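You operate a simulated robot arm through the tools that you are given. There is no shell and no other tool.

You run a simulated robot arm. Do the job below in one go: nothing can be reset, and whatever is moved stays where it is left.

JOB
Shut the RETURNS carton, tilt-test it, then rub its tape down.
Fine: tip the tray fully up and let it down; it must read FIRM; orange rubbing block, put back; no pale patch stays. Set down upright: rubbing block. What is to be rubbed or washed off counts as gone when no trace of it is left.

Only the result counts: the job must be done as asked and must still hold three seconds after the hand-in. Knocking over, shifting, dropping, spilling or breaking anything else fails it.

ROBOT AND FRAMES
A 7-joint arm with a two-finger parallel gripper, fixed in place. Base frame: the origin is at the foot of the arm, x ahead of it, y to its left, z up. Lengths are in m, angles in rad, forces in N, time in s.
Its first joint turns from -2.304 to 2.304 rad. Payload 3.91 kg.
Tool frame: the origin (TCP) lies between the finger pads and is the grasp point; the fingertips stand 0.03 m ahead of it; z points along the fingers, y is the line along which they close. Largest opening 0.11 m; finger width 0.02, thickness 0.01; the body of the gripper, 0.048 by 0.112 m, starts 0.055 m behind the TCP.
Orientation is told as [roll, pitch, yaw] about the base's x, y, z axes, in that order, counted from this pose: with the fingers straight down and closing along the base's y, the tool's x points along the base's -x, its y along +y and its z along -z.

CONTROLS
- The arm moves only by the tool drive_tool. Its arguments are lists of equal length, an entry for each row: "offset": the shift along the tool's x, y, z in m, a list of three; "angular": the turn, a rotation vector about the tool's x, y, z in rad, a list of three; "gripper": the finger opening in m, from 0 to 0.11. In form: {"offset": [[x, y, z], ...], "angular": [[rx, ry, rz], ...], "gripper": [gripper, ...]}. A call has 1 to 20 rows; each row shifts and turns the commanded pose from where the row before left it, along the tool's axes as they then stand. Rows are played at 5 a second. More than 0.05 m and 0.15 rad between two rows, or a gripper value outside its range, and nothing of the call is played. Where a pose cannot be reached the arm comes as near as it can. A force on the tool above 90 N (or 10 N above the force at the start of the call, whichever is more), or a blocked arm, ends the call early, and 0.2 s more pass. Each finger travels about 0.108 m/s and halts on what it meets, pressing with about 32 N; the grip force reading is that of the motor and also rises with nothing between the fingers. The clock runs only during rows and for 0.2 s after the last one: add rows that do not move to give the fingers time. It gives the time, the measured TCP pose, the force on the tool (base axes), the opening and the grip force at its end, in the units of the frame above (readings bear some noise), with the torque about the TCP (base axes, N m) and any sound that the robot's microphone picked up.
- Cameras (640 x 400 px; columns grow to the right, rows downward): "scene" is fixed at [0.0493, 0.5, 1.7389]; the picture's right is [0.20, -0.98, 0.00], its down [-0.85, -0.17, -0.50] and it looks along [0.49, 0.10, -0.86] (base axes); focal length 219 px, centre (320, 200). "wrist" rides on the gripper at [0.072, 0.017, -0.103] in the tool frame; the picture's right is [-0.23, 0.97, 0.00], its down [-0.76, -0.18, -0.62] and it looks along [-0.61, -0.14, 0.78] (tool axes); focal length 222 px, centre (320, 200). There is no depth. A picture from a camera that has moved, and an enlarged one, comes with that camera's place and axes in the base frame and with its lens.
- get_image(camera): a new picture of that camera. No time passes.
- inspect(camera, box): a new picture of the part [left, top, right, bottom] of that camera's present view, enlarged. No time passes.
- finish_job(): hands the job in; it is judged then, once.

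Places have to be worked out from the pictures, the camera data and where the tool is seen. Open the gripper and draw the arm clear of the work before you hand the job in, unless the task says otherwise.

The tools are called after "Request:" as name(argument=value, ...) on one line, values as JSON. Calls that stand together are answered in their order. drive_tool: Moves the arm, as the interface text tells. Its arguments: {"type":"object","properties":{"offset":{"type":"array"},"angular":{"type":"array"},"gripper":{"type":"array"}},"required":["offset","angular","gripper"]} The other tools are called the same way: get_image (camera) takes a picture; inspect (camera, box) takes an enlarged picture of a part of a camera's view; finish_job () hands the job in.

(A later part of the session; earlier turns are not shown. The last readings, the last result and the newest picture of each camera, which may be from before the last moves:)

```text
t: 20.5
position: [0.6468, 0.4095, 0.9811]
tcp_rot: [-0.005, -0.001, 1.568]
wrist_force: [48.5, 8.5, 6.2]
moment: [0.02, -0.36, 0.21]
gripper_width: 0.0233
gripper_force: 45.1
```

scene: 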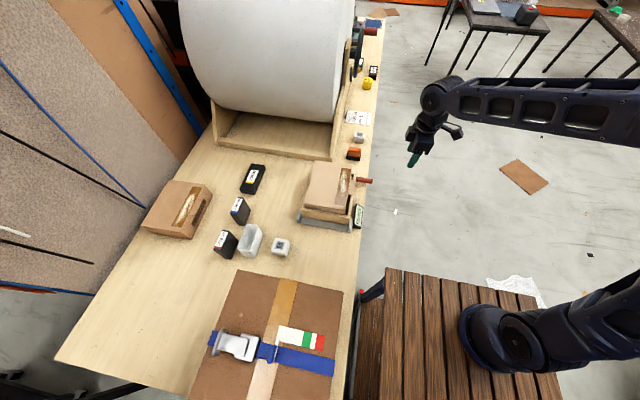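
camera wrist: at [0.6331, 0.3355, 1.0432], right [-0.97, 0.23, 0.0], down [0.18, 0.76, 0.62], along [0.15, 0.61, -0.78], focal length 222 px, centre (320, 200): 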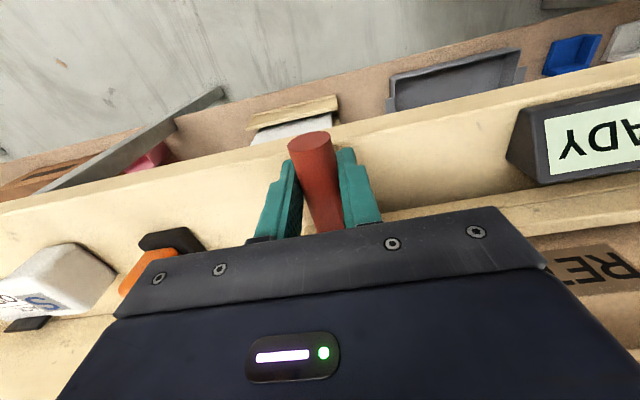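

The measured path fits a hinge at about (0.431, 0.938) with radius 0.22. I follow that circle to about 20°.

Request:
drive_tool(offset=[[0, -0.003, -0.003], [0, 0.0017, -0.0125], [0, 0.0026, -0.009], [0, 0.0032, -0.0092], [0, 0, 0]], angular=[[0, 0, 0], [0, 0, 0], [0, 0, 0], [0, 0, 0], [0, 0, 0]], gripper=[0, 0, 0, 0, 0])

Request:
inspect(camera="scene", box=[290, 130, 390, 230])

```text
t: 21.7
position: [0.637, 0.4088, 1.0127]
tcp_rot: [-0.001, 0.003, 1.571]
wrist_force: [5.9, -12.4, -3.5]
moment: [-1.0, -0.05, -0.02]
gripper_width: 0.0233
gripper_force: 45.0
```

```text
4.00 times, centred on (340, 180) of scene
camera zoom: at [0.0493, 0.5, 1.7389], right [0.2, -0.98, 0.0], down [-0.85, -0.17, -0.5], along [0.49, 0.1, -0.86], focal length 875 px, centre (240, 280)
```

zoom: 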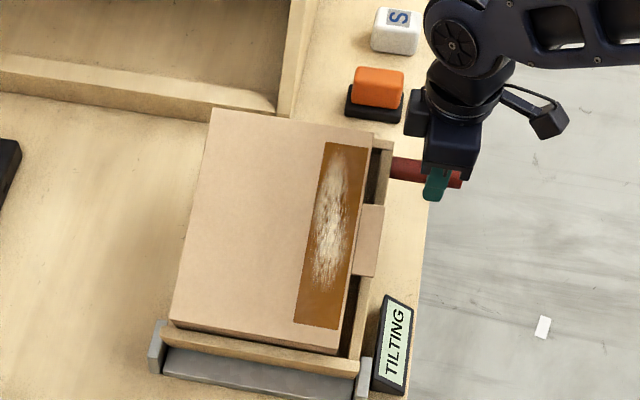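

Display reads TILTING and forces are low, so the circle fits. On to about 30°.

Request:
drive_tool(offset=[[0, 0.0047, -0.0118], [0, 0.0055, -0.0119], [0, 0.006, -0.0111], [0, 0, 0]], angular=[[0, 0, 0], [0, 0, 0], [0, 0, 0], [0, 0, 0]], gripper=[0, 0, 0, 0])

Request:
inspect(camera="scene", box=[290, 130, 390, 230])

```text
t: 22.7
position: [0.6218, 0.4092, 1.0475]
tcp_rot: [-0.002, 0.001, 1.572]
wrist_force: [-2.3, -19.0, -8.0]
moment: [-0.62, -0.05, 0.02]
gripper_width: 0.0235
gripper_force: 45.3
```

```text
4.00 times, centred on (340, 180) of scene
camera zoom: at [0.0493, 0.5, 1.7389], right [0.2, -0.98, 0.0], down [-0.85, -0.17, -0.5], along [0.49, 0.1, -0.86], focal length 875 px, centre (240, 280)
```

zoom: 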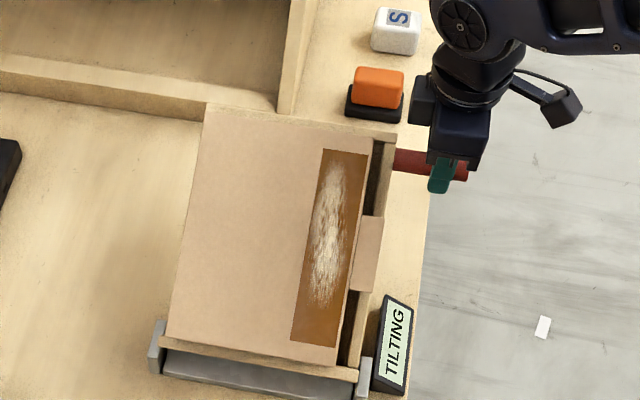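

Still smooth at 30°. Continuing to about 40°, easing 1.5 mm in −y to shed the sideways force.

Request:
drive_tool(offset=[[0.0015, 0.0066, -0.0108], [0, 0.0075, -0.0107], [0, 0.0079, -0.0099], [0, 0, 0]], angular=[[0, 0, 0], [0, 0, 0], [0, 0, 0], [0, 0, 0]], gripper=[0, 0, 0, 0])

Request:
inspect(camera="scene", box=[290, 130, 390, 230])

```text
t: 23.7
position: [0.6001, 0.4084, 1.0805]
tcp_rot: [-0.005, -0.003, 1.57]
wrist_force: [26.6, 12.4, 15.6]
moment: [0.41, -0.44, 0.11]
gripper_width: 0.0236
gripper_force: 45.0
```

```text
4.00 times, centred on (340, 180) of scene
camera zoom: at [0.0493, 0.5, 1.7389], right [0.2, -0.98, 0.0], down [-0.85, -0.17, -0.5], along [0.49, 0.1, -0.86], focal length 875 px, centre (240, 280)
```

zoom: 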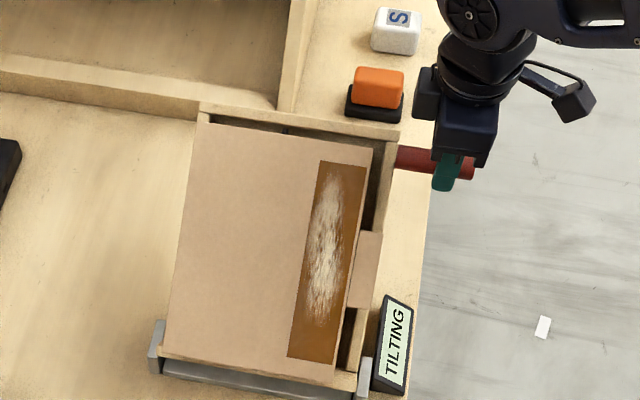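

Still tilting; the force shows a slightly larger radius (≈0.222). Continue to about 50° with that.

Request:
drive_tool(offset=[[0, 0.0062, -0.0112], [0, 0.009, -0.0096], [0, 0.0095, -0.0086], [0, 0, 0]], angular=[[0, 0, 0], [0, 0, 0], [0, 0, 0], [0, 0, 0]], gripper=[0, 0, 0, 0])

Request:
inspect(camera="scene", box=[290, 130, 390, 230])

```text
t: 24.5
position: [0.5865, 0.4051, 1.1014]
tcp_rot: [-0.006, 0.003, 1.563]
wrist_force: [32.0, 15.4, -25.7]
moment: [0.96, -0.55, 0.77]
gripper_width: 0.0237
gripper_force: 45.4
stopped in row 3: the force on the tool passed its limit at 112 N (the readings are from after the stop); the commanded pose is now the measured one
```

```text
4.00 times, centred on (340, 180) of scene
camera zoom: at [0.0493, 0.5, 1.7389], right [0.2, -0.98, 0.0], down [-0.85, -0.17, -0.5], along [0.49, 0.1, -0.86], focal length 875 px, centre (240, 280)
```

zoom: 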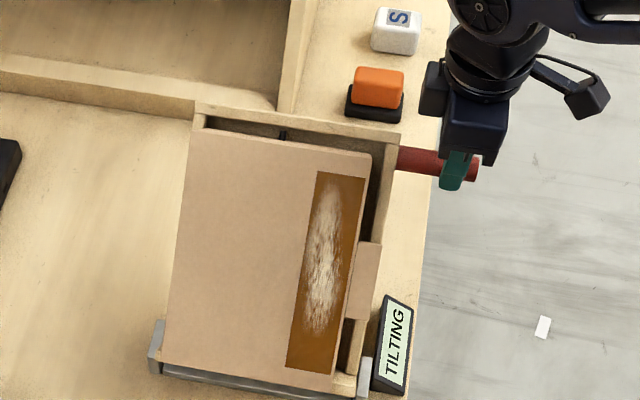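

The tray hit its stop at about 46°: fully up. I hold it there for a second and read the display.

Request:
drive_tool(offset=[[0, 0, 0], [0, 0, 0], [0, 0, 0], [0, 0, 0], [0, 0, 0]], angular=[[0, 0, 0], [0, 0, 0], [0, 0, 0], [0, 0, 0], [0, 0, 0]], gripper=[0, 0, 0, 0, 0])

Request:
inspect(camera="scene", box=[290, 130, 390, 230])

```text
t: 25.7
position: [0.5868, 0.4059, 1.1028]
tcp_rot: [-0.006, 0.005, 1.562]
wrist_force: [56.4, 19.8, -28.4]
moment: [0.48, -0.95, 0.58]
gripper_width: 0.0237
gripper_force: 45.4
```

```text
4.00 times, centred on (340, 180) of scene
camera zoom: at [0.0493, 0.5, 1.7389], right [0.2, -0.98, 0.0], down [-0.85, -0.17, -0.5], along [0.49, 0.1, -0.86], focal length 875 px, centre (240, 280)
```

zoom: 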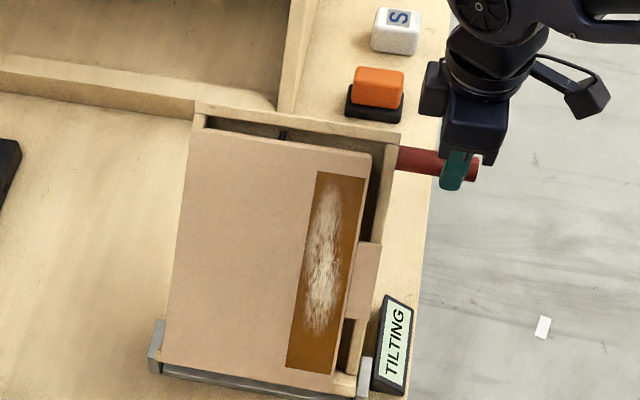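

It's at its stop. Now I let it down along the same arc, in small stages.

Request:
drive_tool(offset=[[0, -0.0091, 0.0095], [0, -0.0087, 0.0103], [0, -0.0081, 0.0109], [0, 0, 0]], angular=[[0, 0, 0], [0, 0, 0], [0, 0, 0], [0, 0, 0]], gripper=[0, 0, 0, 0])

```text
t: 26.7
position: [0.61, 0.404, 1.0714]
tcp_rot: [-0.004, 0.002, 1.565]
wrist_force: [20.6, 20.3, 13.8]
moment: [1.03, -0.29, 0.49]
gripper_width: 0.024
gripper_force: 44.5
```

Coming down well; I correct slightly outward and +y and go on to about 25°.

Request:
drive_tool(offset=[[-0.002, -0.0085, 0.0098], [0, -0.0065, 0.0114], [0, -0.0057, 0.0114], [0, 0, 0]], angular=[[0, 0, 0], [0, 0, 0], [0, 0, 0], [0, 0, 0]], gripper=[0, 0, 0, 0])

```text
t: 27.7
position: [0.6287, 0.4048, 1.0372]
tcp_rot: [-0.003, 0.004, 1.564]
wrist_force: [-12.2, -6.4, -12.5]
moment: [-0.93, 0.11, 0.35]
gripper_width: 0.0236
gripper_force: 45.1
```

Forces are small. On to about 15°.

Request:
drive_tool(offset=[[0, -0.0046, 0.0117], [0, -0.0043, 0.0124], [0, -0.0037, 0.0122], [0, 0, 0]], angular=[[0, 0, 0], [0, 0, 0], [0, 0, 0], [0, 0, 0]], gripper=[0, 0, 0, 0])

```text
t: 28.7
position: [0.6429, 0.4051, 1.0024]
tcp_rot: [-0.004, 0.003, 1.563]
wrist_force: [-11.2, -16.4, -8.1]
moment: [-0.23, 0.18, 0.4]
gripper_width: 0.0236
gripper_force: 45.2
```

Next down to about 5°.

Request:
drive_tool(offset=[[0.001, -0.0024, 0.0124], [0, -0.0021, 0.0129], [0, -0.0014, 0.0127], [0, 0, 0]], angular=[[0, 0, 0], [0, 0, 0], [0, 0, 0], [0, 0, 0]], gripper=[0, 0, 0, 0])

Request:
inspect(camera="scene", box=[290, 130, 390, 230])

```text
t: 29.7
position: [0.6506, 0.4051, 0.9642]
tcp_rot: [-0.008, -0.001, 1.565]
wrist_force: [9.6, 4.1, -2.8]
moment: [1.23, -0.08, 0.46]
gripper_width: 0.0235
gripper_force: 45.1
```

```text
4.00 times, centred on (340, 180) of scene
camera zoom: at [0.0493, 0.5, 1.7389], right [0.2, -0.98, 0.0], down [-0.85, -0.17, -0.5], along [0.49, 0.1, -0.86], focal length 875 px, centre (240, 280)
```

zoom: 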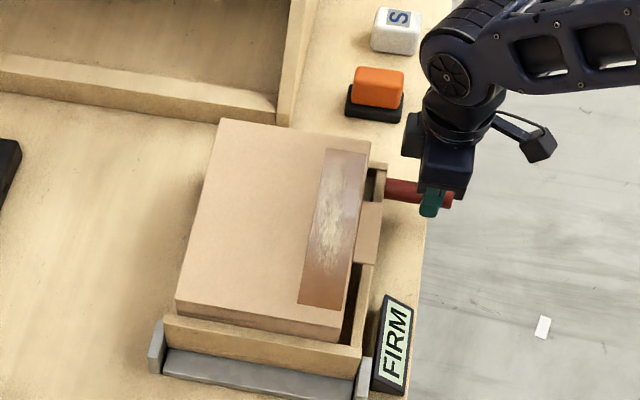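

Display now reads FIRM. I lower the last couple of centimetres gently until the tray rests.

Request:
drive_tool(offset=[[0, -0.0005, 0.007], [0, 0, 0.006], [0, 0, 0.004], [0, 0, 0]], angular=[[0, 0, 0], [0, 0, 0], [0, 0, 0], [0, 0, 0]], gripper=[0, 0, 0, 0])

```text
t: 30.7
position: [0.6515, 0.4048, 0.949]
tcp_rot: [-0.007, 0.003, 1.564]
wrist_force: [30.4, 15.9, 10.5]
moment: [0.0, -0.56, 0.46]
gripper_width: 0.0237
gripper_force: 45.7
```

Almost down; I relieve the x load and lower further in 3 mm steps.

Request:
drive_tool(offset=[[0, -0.002, 0.003], [0, 0, 0.003], [0, 0, 0.002], [0, 0, 0]], angular=[[0, 0, 0], [0, 0, 0], [0, 0, 0], [0, 0, 0]], gripper=[0, 0, 0, 0])

Request:
inspect(camera="scene", box=[290, 130, 390, 230])

```text
t: 31.7
position: [0.6514, 0.4037, 0.9423]
tcp_rot: [-0.008, 0.001, 1.565]
wrist_force: [10.6, 3.3, 36.8]
moment: [0.03, -0.13, 0.33]
gripper_width: 0.0239
gripper_force: 45.4
```

```text
4.00 times, centred on (340, 180) of scene
camera zoom: at [0.0493, 0.5, 1.7389], right [0.2, -0.98, 0.0], down [-0.85, -0.17, -0.5], along [0.49, 0.1, -0.86], focal length 875 px, centre (240, 280)
```

zoom: 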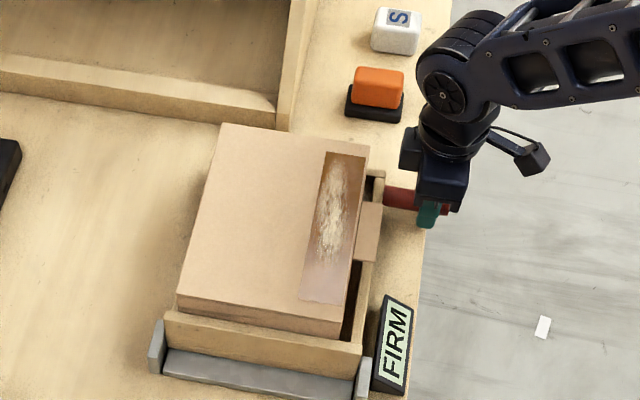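

The tray is resting (37 N upward on the tool) and the display says FIRM. I open the fingers and rise clear of the handle.

Request:
drive_tool(offset=[[0, 0, -0.002], [0, 0, 0], [0, 0, 0], [0, 0, -0.03], [0, 0, -0.04], [0, 0, -0.045], [0, 0, -0.045]], angular=[[0, 0, 0], [0, 0, 0], [0, 0, 0], [0, 0, 0], [0, 0, 0], [0, 0, 0], [0, 0, 0]], gripper=[0.03, 0.07, 0.07, 0.07, 0.07, 0.07, 0.07])

Request:
get_image(camera="wrist")

Request:
inspect(camera="scene", box=[290, 130, 390, 230])

```text
t: 33.3
position: [0.6516, 0.4053, 1.1045]
tcp_rot: [-0.005, 0.004, 1.564]
wrist_force: [0.3, 0.0, -0.7]
moment: [-0.04, 0.01, 0.01]
gripper_width: 0.07
gripper_force: 0.0
```

```text
taken
camera wrist: at [0.6323, 0.3324, 1.2082], right [-0.97, 0.23, -0.01], down [0.18, 0.76, 0.62], along [0.15, 0.6, -0.78], focal length 222 px, centre (320, 200)
```

wrist: 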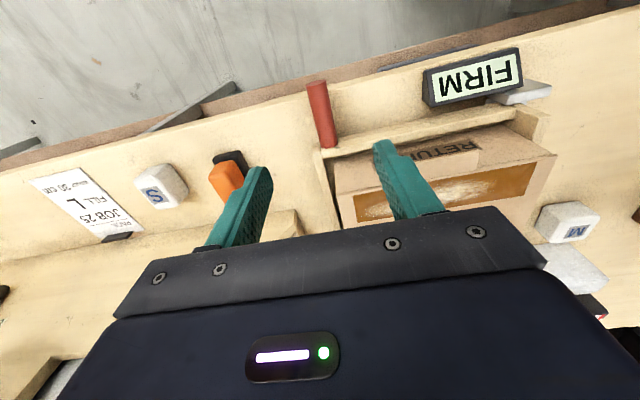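

```text
4.00 times, centred on (340, 180) of scene
camera zoom: at [0.0493, 0.5, 1.7389], right [0.2, -0.98, 0.0], down [-0.85, -0.17, -0.5], along [0.49, 0.1, -0.86], focal length 875 px, centre (240, 280)
```

zoom: 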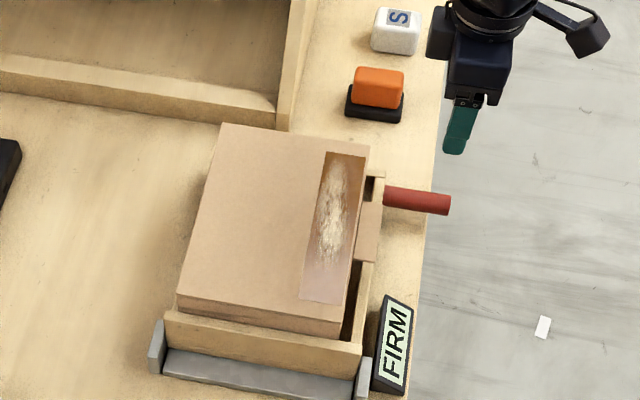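

FIRM holds and the lid is shut. Now I locate the orange rubbing block on its black rest, enlarging both views.

Request:
inspect(camera="wrist", box=[130, 120, 290, 220])

Request:
inspect(camera="scene", box=[330, 125, 380, 165])

```text
4.00 times, centred on (210, 170) of wrist
camera zoom: at [0.6323, 0.3324, 1.2082], right [-0.97, 0.23, -0.01], down [0.18, 0.76, 0.62], along [0.15, 0.6, -0.78], focal length 888 px, centre (760, 320)
```

zoom: 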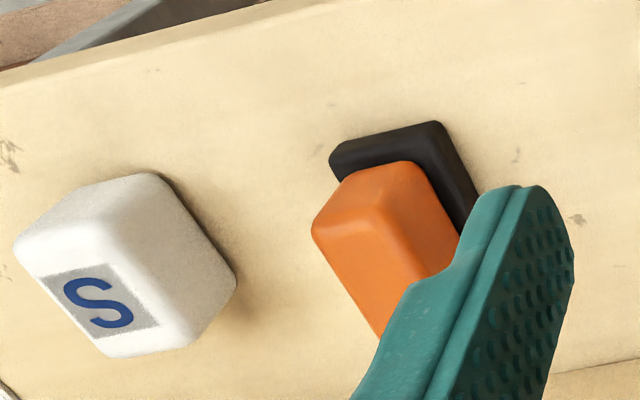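

```text
10.00 times, centred on (355, 145) of scene
camera zoom: at [0.0493, 0.5, 1.7389], right [0.2, -0.98, 0.0], down [-0.85, -0.17, -0.5], along [0.49, 0.1, -0.86], focal length 2188 px, centre (-30, 750)
```

zoom: 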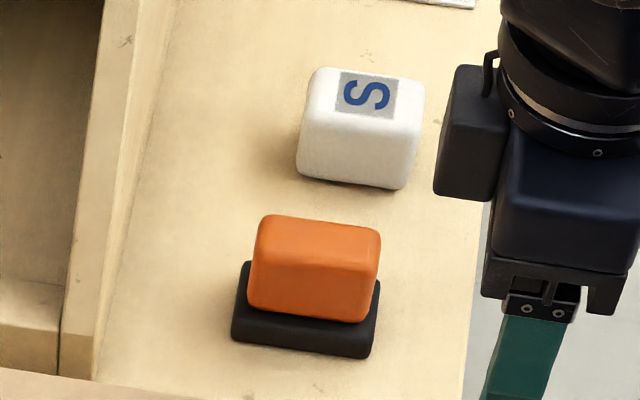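

Block sits at about x 0.791–0.821, y 0.452–0.513, top z≈0.954, on a rest whose top is about 0.91. I move above it with the same 90° yaw.

Request:
drive_tool(offset=[[-0.0194, -0.0386, 0], [-0.0194, -0.0386, 0], [-0.0194, -0.0386, 0], [-0.0195, -0.0386, 0], [0, 0, 0]], angular=[[0.004, -0.005, -0.007], [0, 0, 0], [0, 0, 0], [0, 0, 0], [0, 0, 0]], gripper=[0.07, 0.07, 0.07, 0.07, 0.07])

Request:
get_image(camera="wrist")

Request:
get_image(camera="scene")

```text
t: 34.5
position: [0.8069, 0.4847, 1.1058]
tcp_rot: [-0.011, -0.004, 1.572]
wrist_force: [-0.5, 0.1, -0.1]
moment: [0.01, 0.01, 0.0]
gripper_width: 0.0699
gripper_force: 0.1
```

```text
taken
camera wrist: at [0.788, 0.4103, 1.2097], right [-0.97, 0.23, -0.01], down [0.17, 0.76, 0.63], along [0.15, 0.61, -0.78], focal length 222 px, centre (320, 200)
```

wrist: 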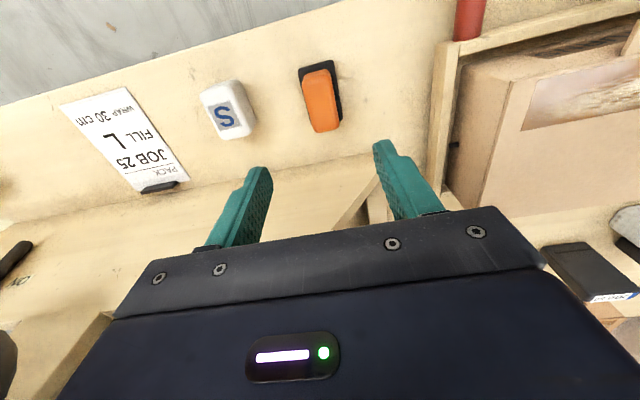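

```text
taken
```

scene: 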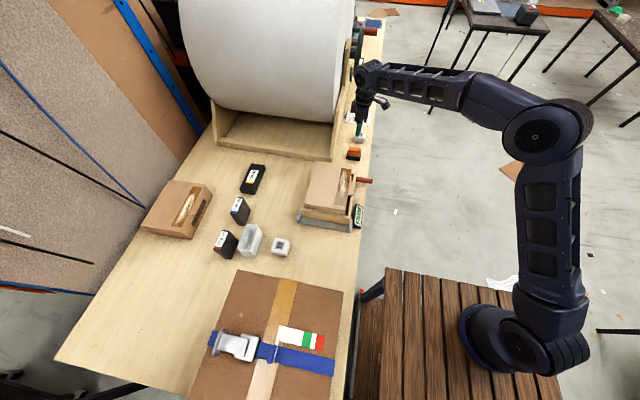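

Block is right below. I level the tool slightly and descend to just above it.

Request:
drive_tool(offset=[[0, 0, 0.03], [0, 0, 0.03], [0, 0, 0.03], [0, 0, 0.015], [0, 0, 0]], angular=[[-0.011, 0.004, 0], [0, 0, 0], [0, 0, 0], [0, 0, 0], [0, 0, 0]], gripper=[0.065, 0.065, 0.065, 0.065, 0.065])

Request:
get_image(camera="wrist")

Request:
inspect(camera="scene", box=[325, 110, 395, 170])

```text
t: 35.7
position: [0.8051, 0.4822, 0.9998]
tcp_rot: [0.0, 0.001, 1.571]
wrist_force: [0.0, 0.6, 0.7]
moment: [-0.02, 0.03, 0.0]
gripper_width: 0.0647
gripper_force: 0.1
```

```text
taken
camera wrist: at [0.7876, 0.4094, 1.1041], right [-0.97, 0.23, 0.0], down [0.18, 0.76, 0.62], along [0.14, 0.61, -0.78], focal length 222 px, centre (320, 200)
```

wrist: 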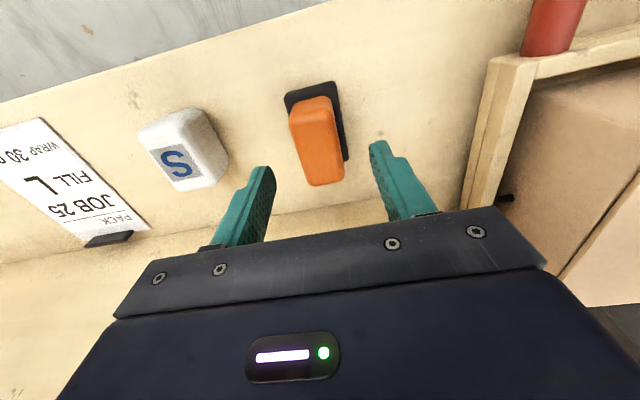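

```text
6.67 times, centred on (360, 140) of scene
camera zoom: at [0.0493, 0.5, 1.7389], right [0.2, -0.98, 0.0], down [-0.85, -0.17, -0.5], along [0.49, 0.1, -0.86], focal length 1459 px, centre (53, 600)
```

zoom: 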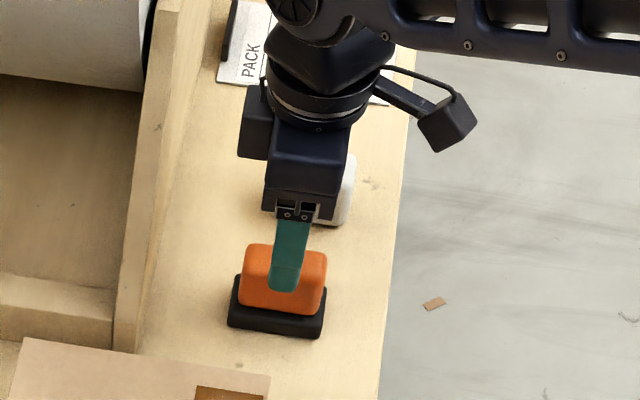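

Block is between the fingers. I lower to grip its upper part and close.

Request:
drive_tool(offset=[[0, 0, 0.02], [0, 0, 0.015], [0, 0, 0.007], [0, 0, 0], [0, 0, 0], [0, 0, 0], [0, 0, 0]], angular=[[0, 0, 0], [0, 0, 0], [0, 0, 0], [0, 0, 0], [0, 0, 0], [0, 0, 0], [0, 0, 0]], gripper=[0.065, 0.065, 0.065, 0.065, 0.03, 0.01, 0.01])

Request:
get_image(camera="wrist")

Request:
inspect(camera="scene", box=[325, 110, 395, 170])

```text
t: 37.3
position: [0.8039, 0.4828, 0.9567]
tcp_rot: [0.002, 0.004, 1.57]
wrist_force: [1.0, -0.2, 0.7]
moment: [0.04, -0.02, 0.0]
gripper_width: 0.0312
gripper_force: 31.7
```

```text
taken
camera wrist: at [0.7877, 0.4092, 1.0618], right [-0.97, 0.23, 0.0], down [0.18, 0.76, 0.62], along [0.14, 0.61, -0.78], focal length 222 px, centre (320, 200)
```

wrist: 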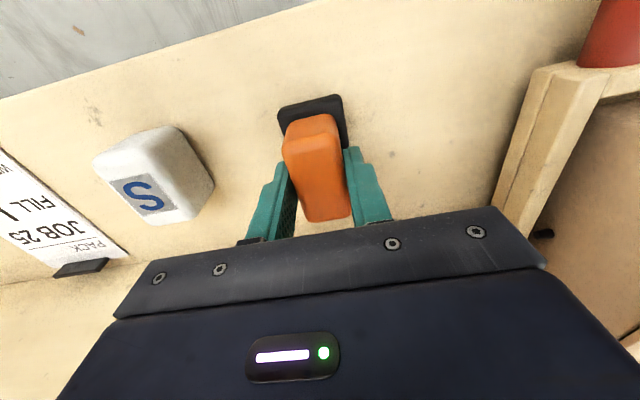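

```text
6.67 times, centred on (360, 140) of scene
camera zoom: at [0.0493, 0.5, 1.7389], right [0.2, -0.98, 0.0], down [-0.85, -0.17, -0.5], along [0.49, 0.1, -0.86], focal length 1459 px, centre (53, 600)
```

zoom: 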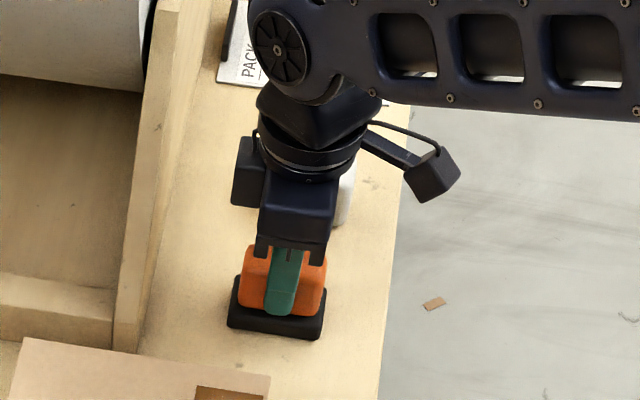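

Held at 31 mm width with no side load; grasp pose (0.804, 0.4828, 0.957) noted for putting it back. I lift straight up.

Request:
drive_tool(offset=[[0, 0, -0.01], [0, 0, -0.03], [0, 0, -0.04], [0, 0, -0.04], [0, 0, 0]], angular=[[0, 0, 0], [0, 0, 0], [0, 0, 0], [0, 0, 0], [0, 0, 0]], gripper=[0.01, 0.01, 0.01, 0.01, 0.01])

Request:
get_image(camera="wrist")

Request:
inspect(camera="scene", box=[300, 100, 400, 180])

```text
t: 38.5
position: [0.8038, 0.4827, 1.079]
tcp_rot: [0.003, 0.001, 1.571]
wrist_force: [-0.6, -0.7, -2.2]
moment: [0.01, 0.0, 0.02]
gripper_width: 0.0313
gripper_force: 32.0
```

```text
taken
camera wrist: at [0.7874, 0.4092, 1.1829], right [-0.97, 0.23, 0.0], down [0.18, 0.76, 0.62], along [0.14, 0.61, -0.78], focal length 222 px, centre (320, 200)
```

wrist: 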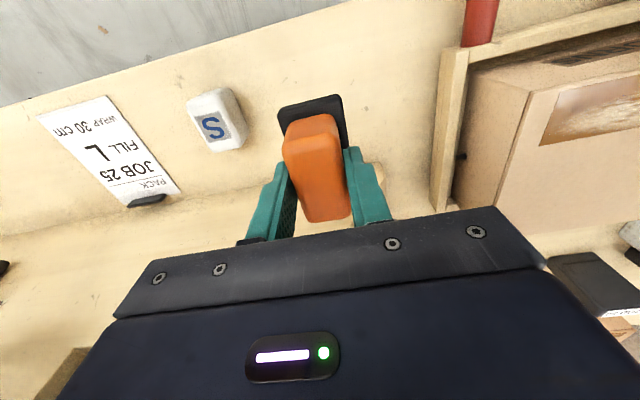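

```text
5.00 times, centred on (350, 140) of scene
camera zoom: at [0.0493, 0.5, 1.7389], right [0.2, -0.98, 0.0], down [-0.85, -0.17, -0.5], along [0.49, 0.1, -0.86], focal length 1094 px, centre (170, 500)
```

zoom: 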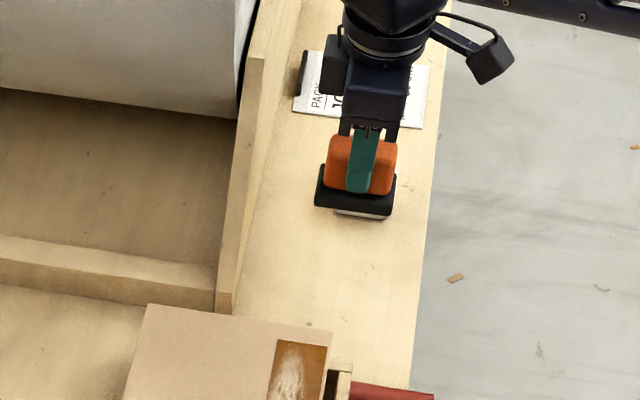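

The black sole came up with it, so the rubbing block is the orange grip plus a black sole that stood directly on the bench. I go up and over to the far end of the tape (x≈0.63, y≈0.508).

Request:
drive_tool(offset=[[0, 0, -0.04], [0, 0, -0.04], [-0.0063, 0.0435, 0], [-0.0063, 0.0435, 0], [-0.0063, 0.0435, 0], [-0.0063, 0.0435, 0], [0, 0, 0]], angular=[[0, 0, 0], [0, 0, 0], [0, 0, 0], [0, 0, 0], [0, 0, 0], [0, 0, 0], [0, 0, 0]], gripper=[0.01, 0.01, 0.01, 0.01, 0.01, 0.01, 0.01])

Request:
get_image(camera="wrist")

Request:
inspect(camera="scene", box=[290, 110, 400, 230])

Request:
inspect(camera="scene", box=[335, 125, 385, 165])

```text
t: 40.1
position: [0.6319, 0.5074, 1.1579]
tcp_rot: [0.002, 0.002, 1.57]
wrist_force: [0.3, -0.7, -1.4]
moment: [-0.01, 0.0, 0.03]
gripper_width: 0.0315
gripper_force: 31.8
```

```text
taken
camera wrist: at [0.6143, 0.4353, 1.263], right [-0.97, 0.23, 0.0], down [0.18, 0.76, 0.62], along [0.14, 0.61, -0.78], focal length 222 px, centre (320, 200)
```

wrist: 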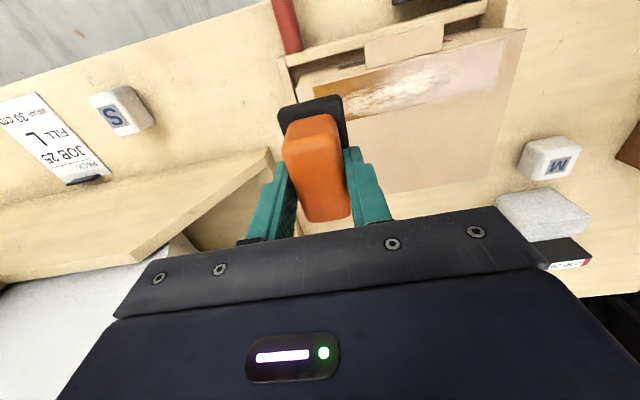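

```text
3.33 times, centred on (345, 170) of scene
camera zoom: at [0.0493, 0.5, 1.7389], right [0.2, -0.98, 0.0], down [-0.85, -0.17, -0.5], along [0.49, 0.1, -0.86], focal length 730 px, centre (237, 300)
```

zoom: 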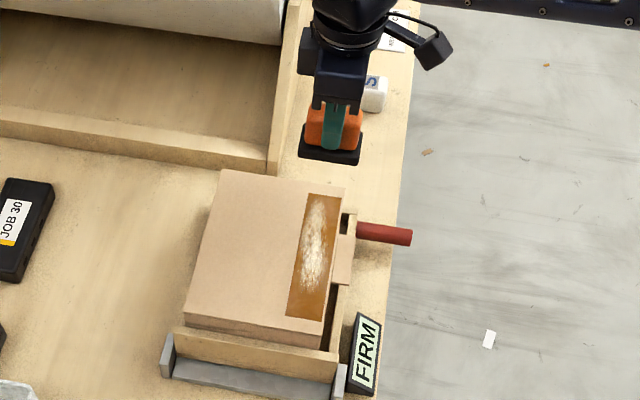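

```text
10.00 times, centred on (360, 145) of scene
camera zoom: at [0.0493, 0.5, 1.7389], right [0.2, -0.98, 0.0], down [-0.85, -0.17, -0.5], along [0.49, 0.1, -0.86], focal length 2188 px, centre (-80, 750)
```

zoom: 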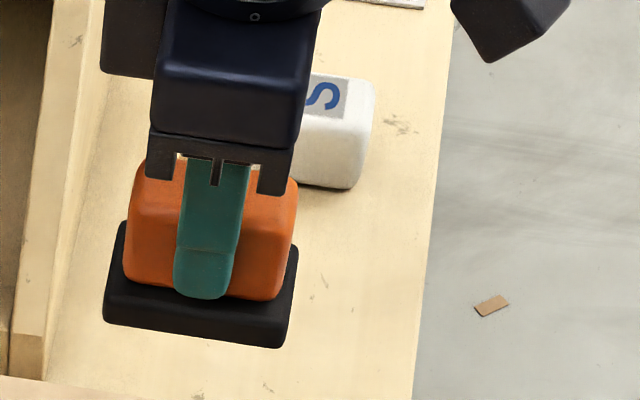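

The patch runs from x≈0.48 to 0.635 across nearly the whole tape width. I lower the block toward the far end, first to just above the lid.

Request:
drive_tool(offset=[[0, 0, 0.03], [0, 0, 0.025], [0, 0, 0.01], [0, 0, 0]], angular=[[0, 0, 0], [0, 0, 0], [0, 0, 0], [0, 0, 0]], gripper=[0.01, 0.01, 0.01, 0.01])

Request:
inspect(camera="scene", box=[290, 110, 400, 230])

Request:
get_image(camera="wrist")

```text
t: 41.1
position: [0.6313, 0.5074, 1.0925]
tcp_rot: [0.001, 0.003, 1.572]
wrist_force: [0.7, 0.4, -1.6]
moment: [0.03, -0.02, -0.01]
gripper_width: 0.0316
gripper_force: 31.9
```

```text
3.33 times, centred on (345, 170) of scene
camera zoom: at [0.0493, 0.5, 1.7389], right [0.2, -0.98, 0.0], down [-0.85, -0.17, -0.5], along [0.49, 0.1, -0.86], focal length 730 px, centre (237, 300)
```

zoom: 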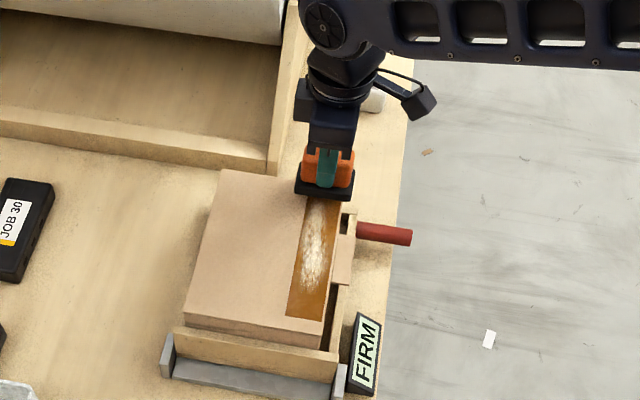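

```text
taken
camera wrist: at [0.6145, 0.4347, 1.1974], right [-0.97, 0.23, 0.0], down [0.18, 0.76, 0.62], along [0.14, 0.61, -0.78], focal length 222 px, centre (320, 200)
```

wrist: 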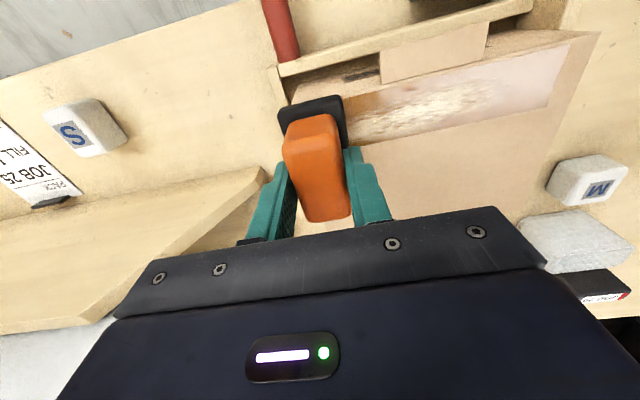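

Just above the lid with no contact. I creep down in 3 mm steps to find the surface.

Request:
drive_tool(offset=[[0, 0, 0.003], [0, 0, 0.003], [0, 0, 0.003], [0, 0, 0]], angular=[[0, 0, 0], [0, 0, 0], [0, 0, 0], [0, 0, 0]], gripper=[0.01, 0.01, 0.01, 0.01])

```text
t: 42.1
position: [0.6313, 0.5076, 1.0841]
tcp_rot: [0.001, 0.003, 1.57]
wrist_force: [0.0, -0.2, -0.6]
moment: [-0.01, -0.03, 0.04]
gripper_width: 0.0316
gripper_force: 32.2
```

No contact yet at TCP z 1.084; continuing the creep.

Request:
drive_tool(offset=[[0, 0, 0.003], [0, 0, 0.003], [0, 0, 0]], angular=[[0, 0, 0], [0, 0, 0], [0, 0, 0]], gripper=[0.01, 0.01, 0.01])

```text
t: 42.9
position: [0.632, 0.507, 1.0775]
tcp_rot: [0.002, 0.001, 1.57]
wrist_force: [0.4, -0.5, -2.4]
moment: [0.01, 0.02, 0.03]
gripper_width: 0.0317
gripper_force: 31.8
```

Still free at 1.0775; two more steps.

Request:
drive_tool(offset=[[0, 0, 0.003], [0, 0, 0.003], [0, 0, 0]], angular=[[0, 0, 0], [0, 0, 0], [0, 0, 0]], gripper=[0.01, 0.01, 0.01])

Request:
inspect(camera="scene", box=[300, 140, 380, 200])

```text
t: 43.7
position: [0.6311, 0.5078, 1.0725]
tcp_rot: [-0.001, 0.001, 1.57]
wrist_force: [0.6, 1.1, 3.5]
moment: [0.18, 0.02, 0.02]
gripper_width: 0.0316
gripper_force: 32.1
```

```text
6.67 times, centred on (340, 170) of scene
camera zoom: at [0.0493, 0.5, 1.7389], right [0.2, -0.98, 0.0], down [-0.85, -0.17, -0.5], along [0.49, 0.1, -0.86], focal length 1459 px, centre (187, 400)
```

zoom: 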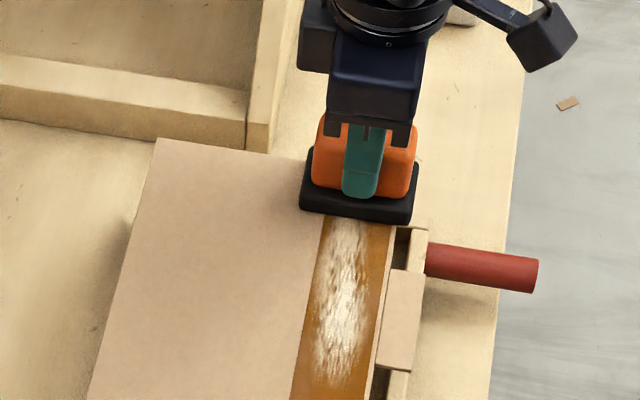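

Contact at TCP z≈1.0725. I add a light press and stroke toward −x (toward the fence the carton rests against).

Request:
drive_tool(offset=[[0, 0, 0.0015], [0, 0.02, 0], [0, 0.02, 0], [0, 0.02, 0], [0, 0.02, 0]], angular=[[0, 0, 0], [0, 0, 0], [0, 0, 0], [0, 0, 0], [0, 0, 0]], gripper=[0.01, 0.01, 0.01, 0.01, 0.01])

Request:
inspect(camera="scene", box=[300, 140, 380, 240])

```text
t: 44.9
position: [0.5496, 0.5082, 1.0711]
tcp_rot: [0.002, 0.0, 1.573]
wrist_force: [3.6, -0.2, 18.2]
moment: [0.28, -0.07, 0.01]
gripper_width: 0.0315
gripper_force: 32.4
```

```text
4.00 times, centred on (340, 190) of scene
camera zoom: at [0.0493, 0.5, 1.7389], right [0.2, -0.98, 0.0], down [-0.85, -0.17, -0.5], along [0.49, 0.1, -0.86], focal length 875 px, centre (240, 240)
```

zoom: 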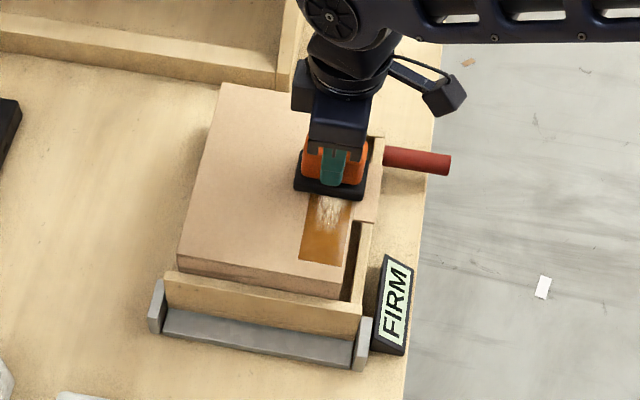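

About 18 N of press and little drag. I finish the stroke to x≈0.47, then lift to look.

Request:
drive_tool(offset=[[0, 0.02, 0], [0, 0.02, 0], [0, 0.02, 0], [0, 0.018, 0], [0, 0, 0], [0, 0, -0.03], [0, 0, -0.04]], angular=[[0, 0, 0], [0, 0, 0], [0, 0, 0], [0, 0, 0], [0, 0, 0], [0, 0, 0], [0, 0, 0]], gripper=[0.01, 0.01, 0.01, 0.01, 0.01, 0.01, 0.01])

Request:
get_image(camera="wrist")

Request:
inspect(camera="scene", box=[290, 140, 390, 240])

```text
t: 46.5
position: [0.4723, 0.5073, 1.1403]
tcp_rot: [0.002, 0.001, 1.57]
wrist_force: [0.5, 0.1, -1.3]
moment: [0.0, 0.03, 0.0]
gripper_width: 0.0316
gripper_force: 32.0
```

```text
taken
camera wrist: at [0.4558, 0.4352, 1.245], right [-0.97, 0.23, 0.0], down [0.18, 0.76, 0.62], along [0.14, 0.61, -0.78], focal length 222 px, centre (320, 200)
```

wrist: 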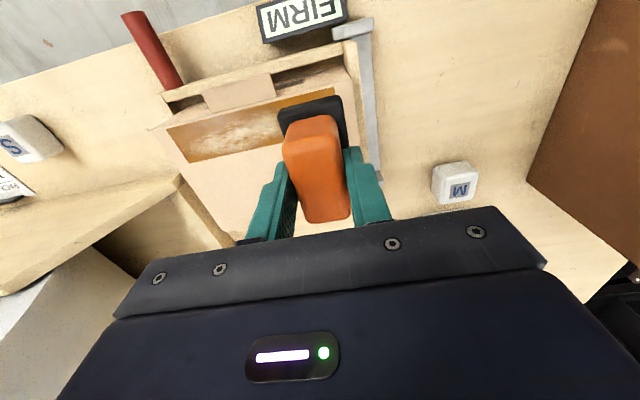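

```text
4.00 times, centred on (340, 190) of scene
camera zoom: at [0.0493, 0.5, 1.7389], right [0.2, -0.98, 0.0], down [-0.85, -0.17, -0.5], along [0.49, 0.1, -0.86], focal length 875 px, centre (240, 240)
```

zoom: 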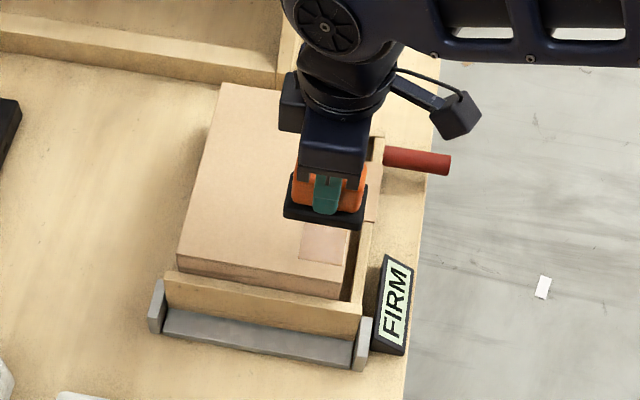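

I enlarge the tape in the wrist view to see how far the patch faded.

Request:
inspect(camera="wrist", box=[150, 60, 350, 180])

```text
3.20 times, centred on (250, 120) of wrist
camera zoom: at [0.4558, 0.4352, 1.245], right [-0.97, 0.23, 0.0], down [0.18, 0.76, 0.62], along [0.14, 0.61, -0.78], focal length 711 px, centre (544, 456)
```

zoom: 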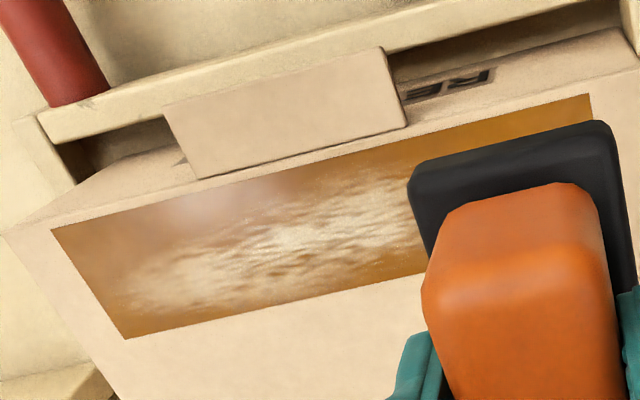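

The patch has begun to fade. I lower again with the same press and rub back and forth along the whole tape.

Request:
drive_tool(offset=[[0, 0, 0.04], [0, 0, 0.027], [0, 0, 0.003], [0, -0.024, 0], [0, -0.024, 0], [0, -0.024, 0], [0, -0.024, 0], [0, -0.024, 0], [0, -0.024, 0], [0, -0.022, 0], [0, 0, 0]], angular=[[0, 0, 0], [0, 0, 0], [0, 0, 0], [0, 0, 0], [0, 0, 0], [0, 0, 0], [0, 0, 0], [0, 0, 0], [0, 0, 0], [0, 0, 0], [0, 0, 0]], gripper=[0.01, 0.01, 0.01, 0.01, 0.01, 0.01, 0.01, 0.01, 0.01, 0.01, 0.01])

Request:
inspect(camera="scene", box=[290, 140, 390, 240])

Request:
get_image(camera="wrist")

```text
t: 48.9
position: [0.6395, 0.5081, 1.0705]
tcp_rot: [-0.002, 0.003, 1.572]
wrist_force: [-1.9, 0.0, 9.8]
moment: [-0.09, 0.07, 0.0]
gripper_width: 0.0318
gripper_force: 31.9
```

```text
4.00 times, centred on (340, 190) of scene
camera zoom: at [0.0493, 0.5, 1.7389], right [0.2, -0.98, 0.0], down [-0.85, -0.17, -0.5], along [0.49, 0.1, -0.86], focal length 875 px, centre (240, 240)
```

zoom: 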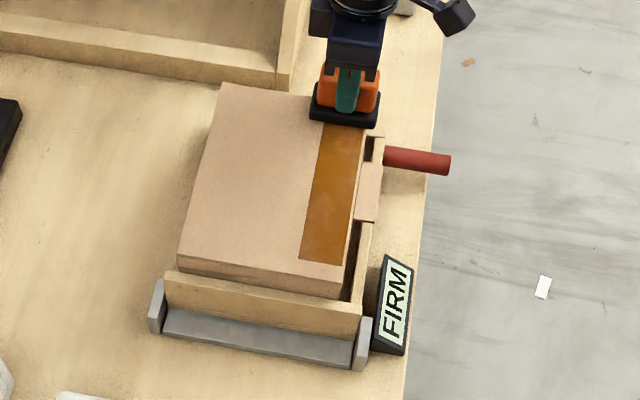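

```text
taken
camera wrist: at [0.6228, 0.4339, 1.1749], right [-0.97, 0.23, 0.0], down [0.18, 0.76, 0.62], along [0.14, 0.61, -0.78], focal length 222 px, centre (320, 200)
```

wrist: 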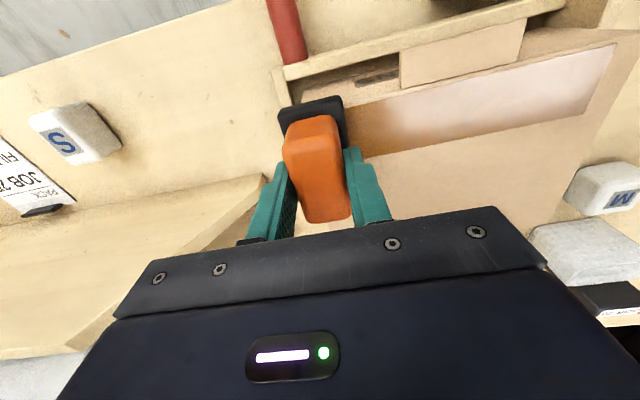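

The patch looks nearly gone. I do another there-and-back pass, the second leg shifted 8 mm in y so both tape edges and ends get covered.

Request:
drive_tool(offset=[[0, 0.024, 0], [0, 0.024, 0], [0, 0.024, 0], [0, 0.024, 0], [0, 0.024, 0], [0, 0.024, 0], [0, 0.024, 0], [-0.008, 0, 0], [0, -0.024, 0], [0, -0.024, 0], [0, -0.024, 0], [0, -0.024, 0], [0, -0.024, 0], [0, -0.024, 0], [0, -0.024, 0], [0, 0, 0], [0, 0, -0.04], [0, 0, -0.04]], angular=[[0, 0, 0], [0, 0, 0], [0, 0, 0], [0, 0, 0], [0, 0, 0], [0, 0, 0], [0, 0, 0], [0, 0, 0], [0, 0, 0], [0, 0, 0], [0, 0, 0], [0, 0, 0], [0, 0, 0], [0, 0, 0], [0, 0, 0], [0, 0, 0], [0, 0, 0], [0, 0, 0]], gripper=[0.01, 0.01, 0.01, 0.01, 0.01, 0.01, 0.01, 0.01, 0.01, 0.01, 0.01, 0.01, 0.01, 0.01, 0.01, 0.01, 0.01, 0.01])

Request:
inspect(camera="scene", box=[290, 140, 390, 240])

Request:
get_image(camera="wrist")

```text
t: 52.7
position: [0.6396, 0.5156, 1.1482]
tcp_rot: [0.004, 0.003, 1.57]
wrist_force: [0.3, 0.3, -1.4]
moment: [-0.01, 0.03, -0.03]
gripper_width: 0.0314
gripper_force: 31.8
```

```text
4.00 times, centred on (340, 190) of scene
camera zoom: at [0.0493, 0.5, 1.7389], right [0.2, -0.98, 0.0], down [-0.85, -0.17, -0.5], along [0.49, 0.1, -0.86], focal length 875 px, centre (240, 240)
```

zoom: 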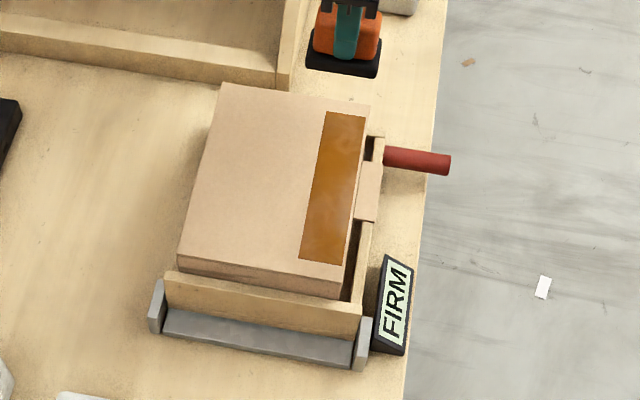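

```text
taken
camera wrist: at [0.6218, 0.4432, 1.253], right [-0.97, 0.23, 0.0], down [0.18, 0.76, 0.62], along [0.14, 0.6, -0.78], focal length 222 px, centre (320, 200)
```

wrist: 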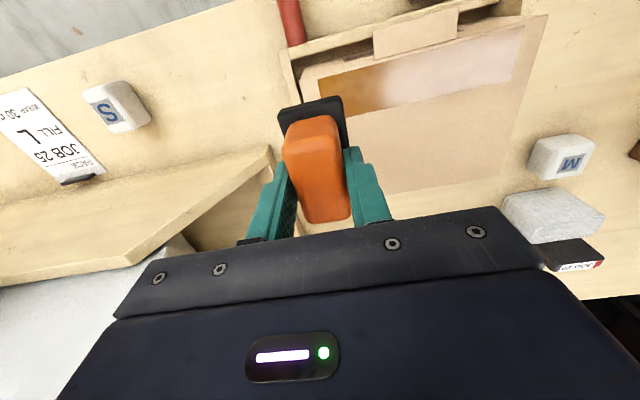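

The scene view shows clean brown tape. I enlarge strongly from both cameras to look for any remaining trace.

Request:
inspect(camera="scene", box=[320, 160, 364, 210])

Request:
inspect(camera="wrist", box=[300, 10, 540, 130])

```text
8.00 times, centred on (342, 185) of scene
camera zoom: at [0.0493, 0.5, 1.7389], right [0.2, -0.98, 0.0], down [-0.85, -0.17, -0.5], along [0.49, 0.1, -0.86], focal length 1751 px, centre (144, 320)
```

zoom: 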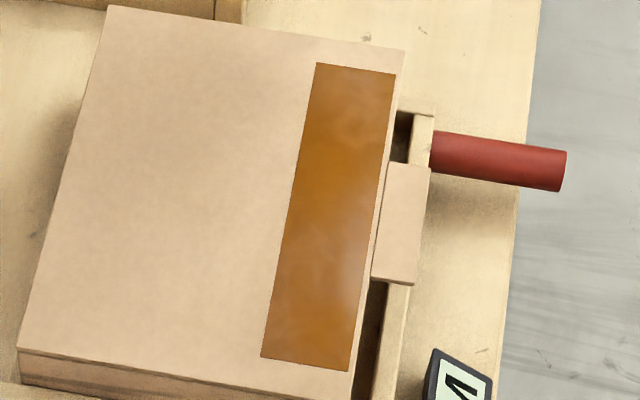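

```text
2.67 times, centred on (420, 70) of wrist
camera zoom: at [0.6218, 0.4432, 1.253], right [-0.97, 0.23, 0.0], down [0.18, 0.76, 0.62], along [0.14, 0.6, -0.78], focal length 592 px, centre (53, 547)
```

zoom: 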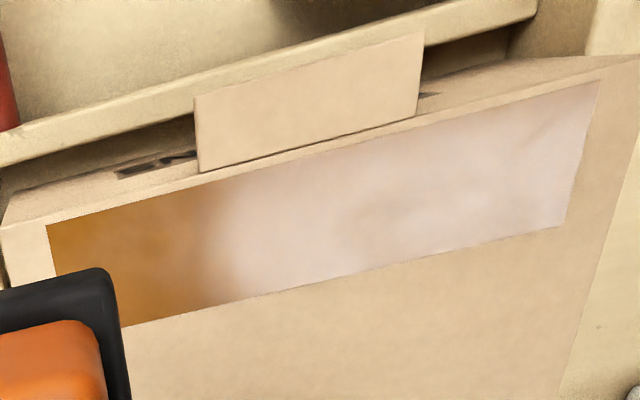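

No trace shows, only a smooth reflection. To be certain nothing is left, I make one more light pass there and back.

Request:
drive_tool(offset=[[0, 0, 0.04], [0, 0, 0.037], [0, 0, 0.003], [0, 0.024, 0], [0, 0.024, 0], [0, 0.024, 0], [0, 0.024, 0], [0, 0.024, 0], [0, 0.024, 0], [0, 0.024, 0], [0.012, 0, 0], [0, -0.028, 0], [0, -0.028, 0], [0, -0.028, 0], [0, -0.028, 0], [0, -0.028, 0], [0, -0.028, 0], [0, 0, 0], [0, 0, -0.04], [0, 0, -0.04]], angular=[[0, 0, 0], [0, 0, 0], [0, 0, 0], [0, 0, 0], [0, 0, 0], [0, 0, 0], [0, 0, 0], [0, 0, 0], [0, 0, 0], [0, 0, 0], [0, 0, 0], [0, 0, 0], [0, 0, 0], [0, 0, 0], [0, 0, 0], [0, 0, 0], [0, 0, 0], [0, 0, 0], [0, 0, 0], [0, 0, 0]], gripper=[0.01, 0.01, 0.01, 0.01, 0.01, 0.01, 0.01, 0.01, 0.01, 0.01, 0.01, 0.01, 0.01, 0.01, 0.01, 0.01, 0.01, 0.01, 0.01, 0.01])

Request:
inspect(camera="scene", box=[290, 140, 390, 240])

Request:
get_image(camera="wrist")

```text
t: 56.9
position: [0.6401, 0.5039, 1.1491]
tcp_rot: [0.002, 0.002, 1.57]
wrist_force: [-0.3, 0.0, -1.6]
moment: [-0.01, 0.0, 0.02]
gripper_width: 0.0318
gripper_force: 32.1
```

```text
4.00 times, centred on (340, 190) of scene
camera zoom: at [0.0493, 0.5, 1.7389], right [0.2, -0.98, 0.0], down [-0.85, -0.17, -0.5], along [0.49, 0.1, -0.86], focal length 875 px, centre (240, 240)
```

zoom: 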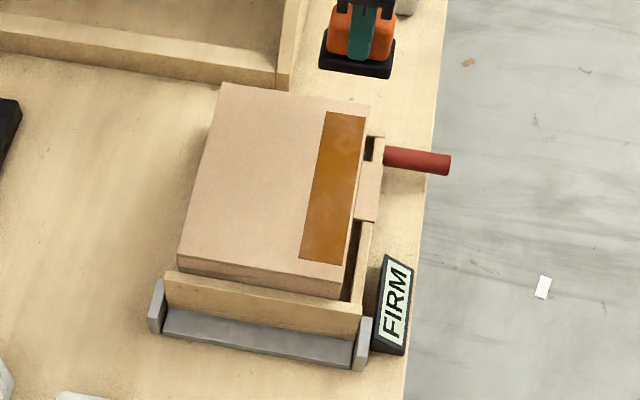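

```text
taken
camera wrist: at [0.6226, 0.4303, 1.2538], right [-0.97, 0.23, 0.0], down [0.18, 0.76, 0.62], along [0.14, 0.61, -0.78], focal length 222 px, centre (320, 200)
```

wrist: 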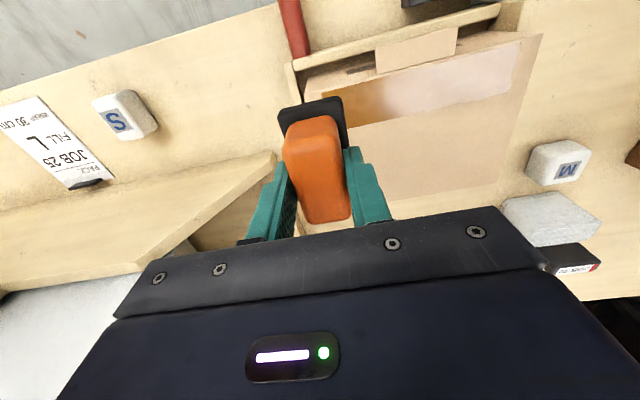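

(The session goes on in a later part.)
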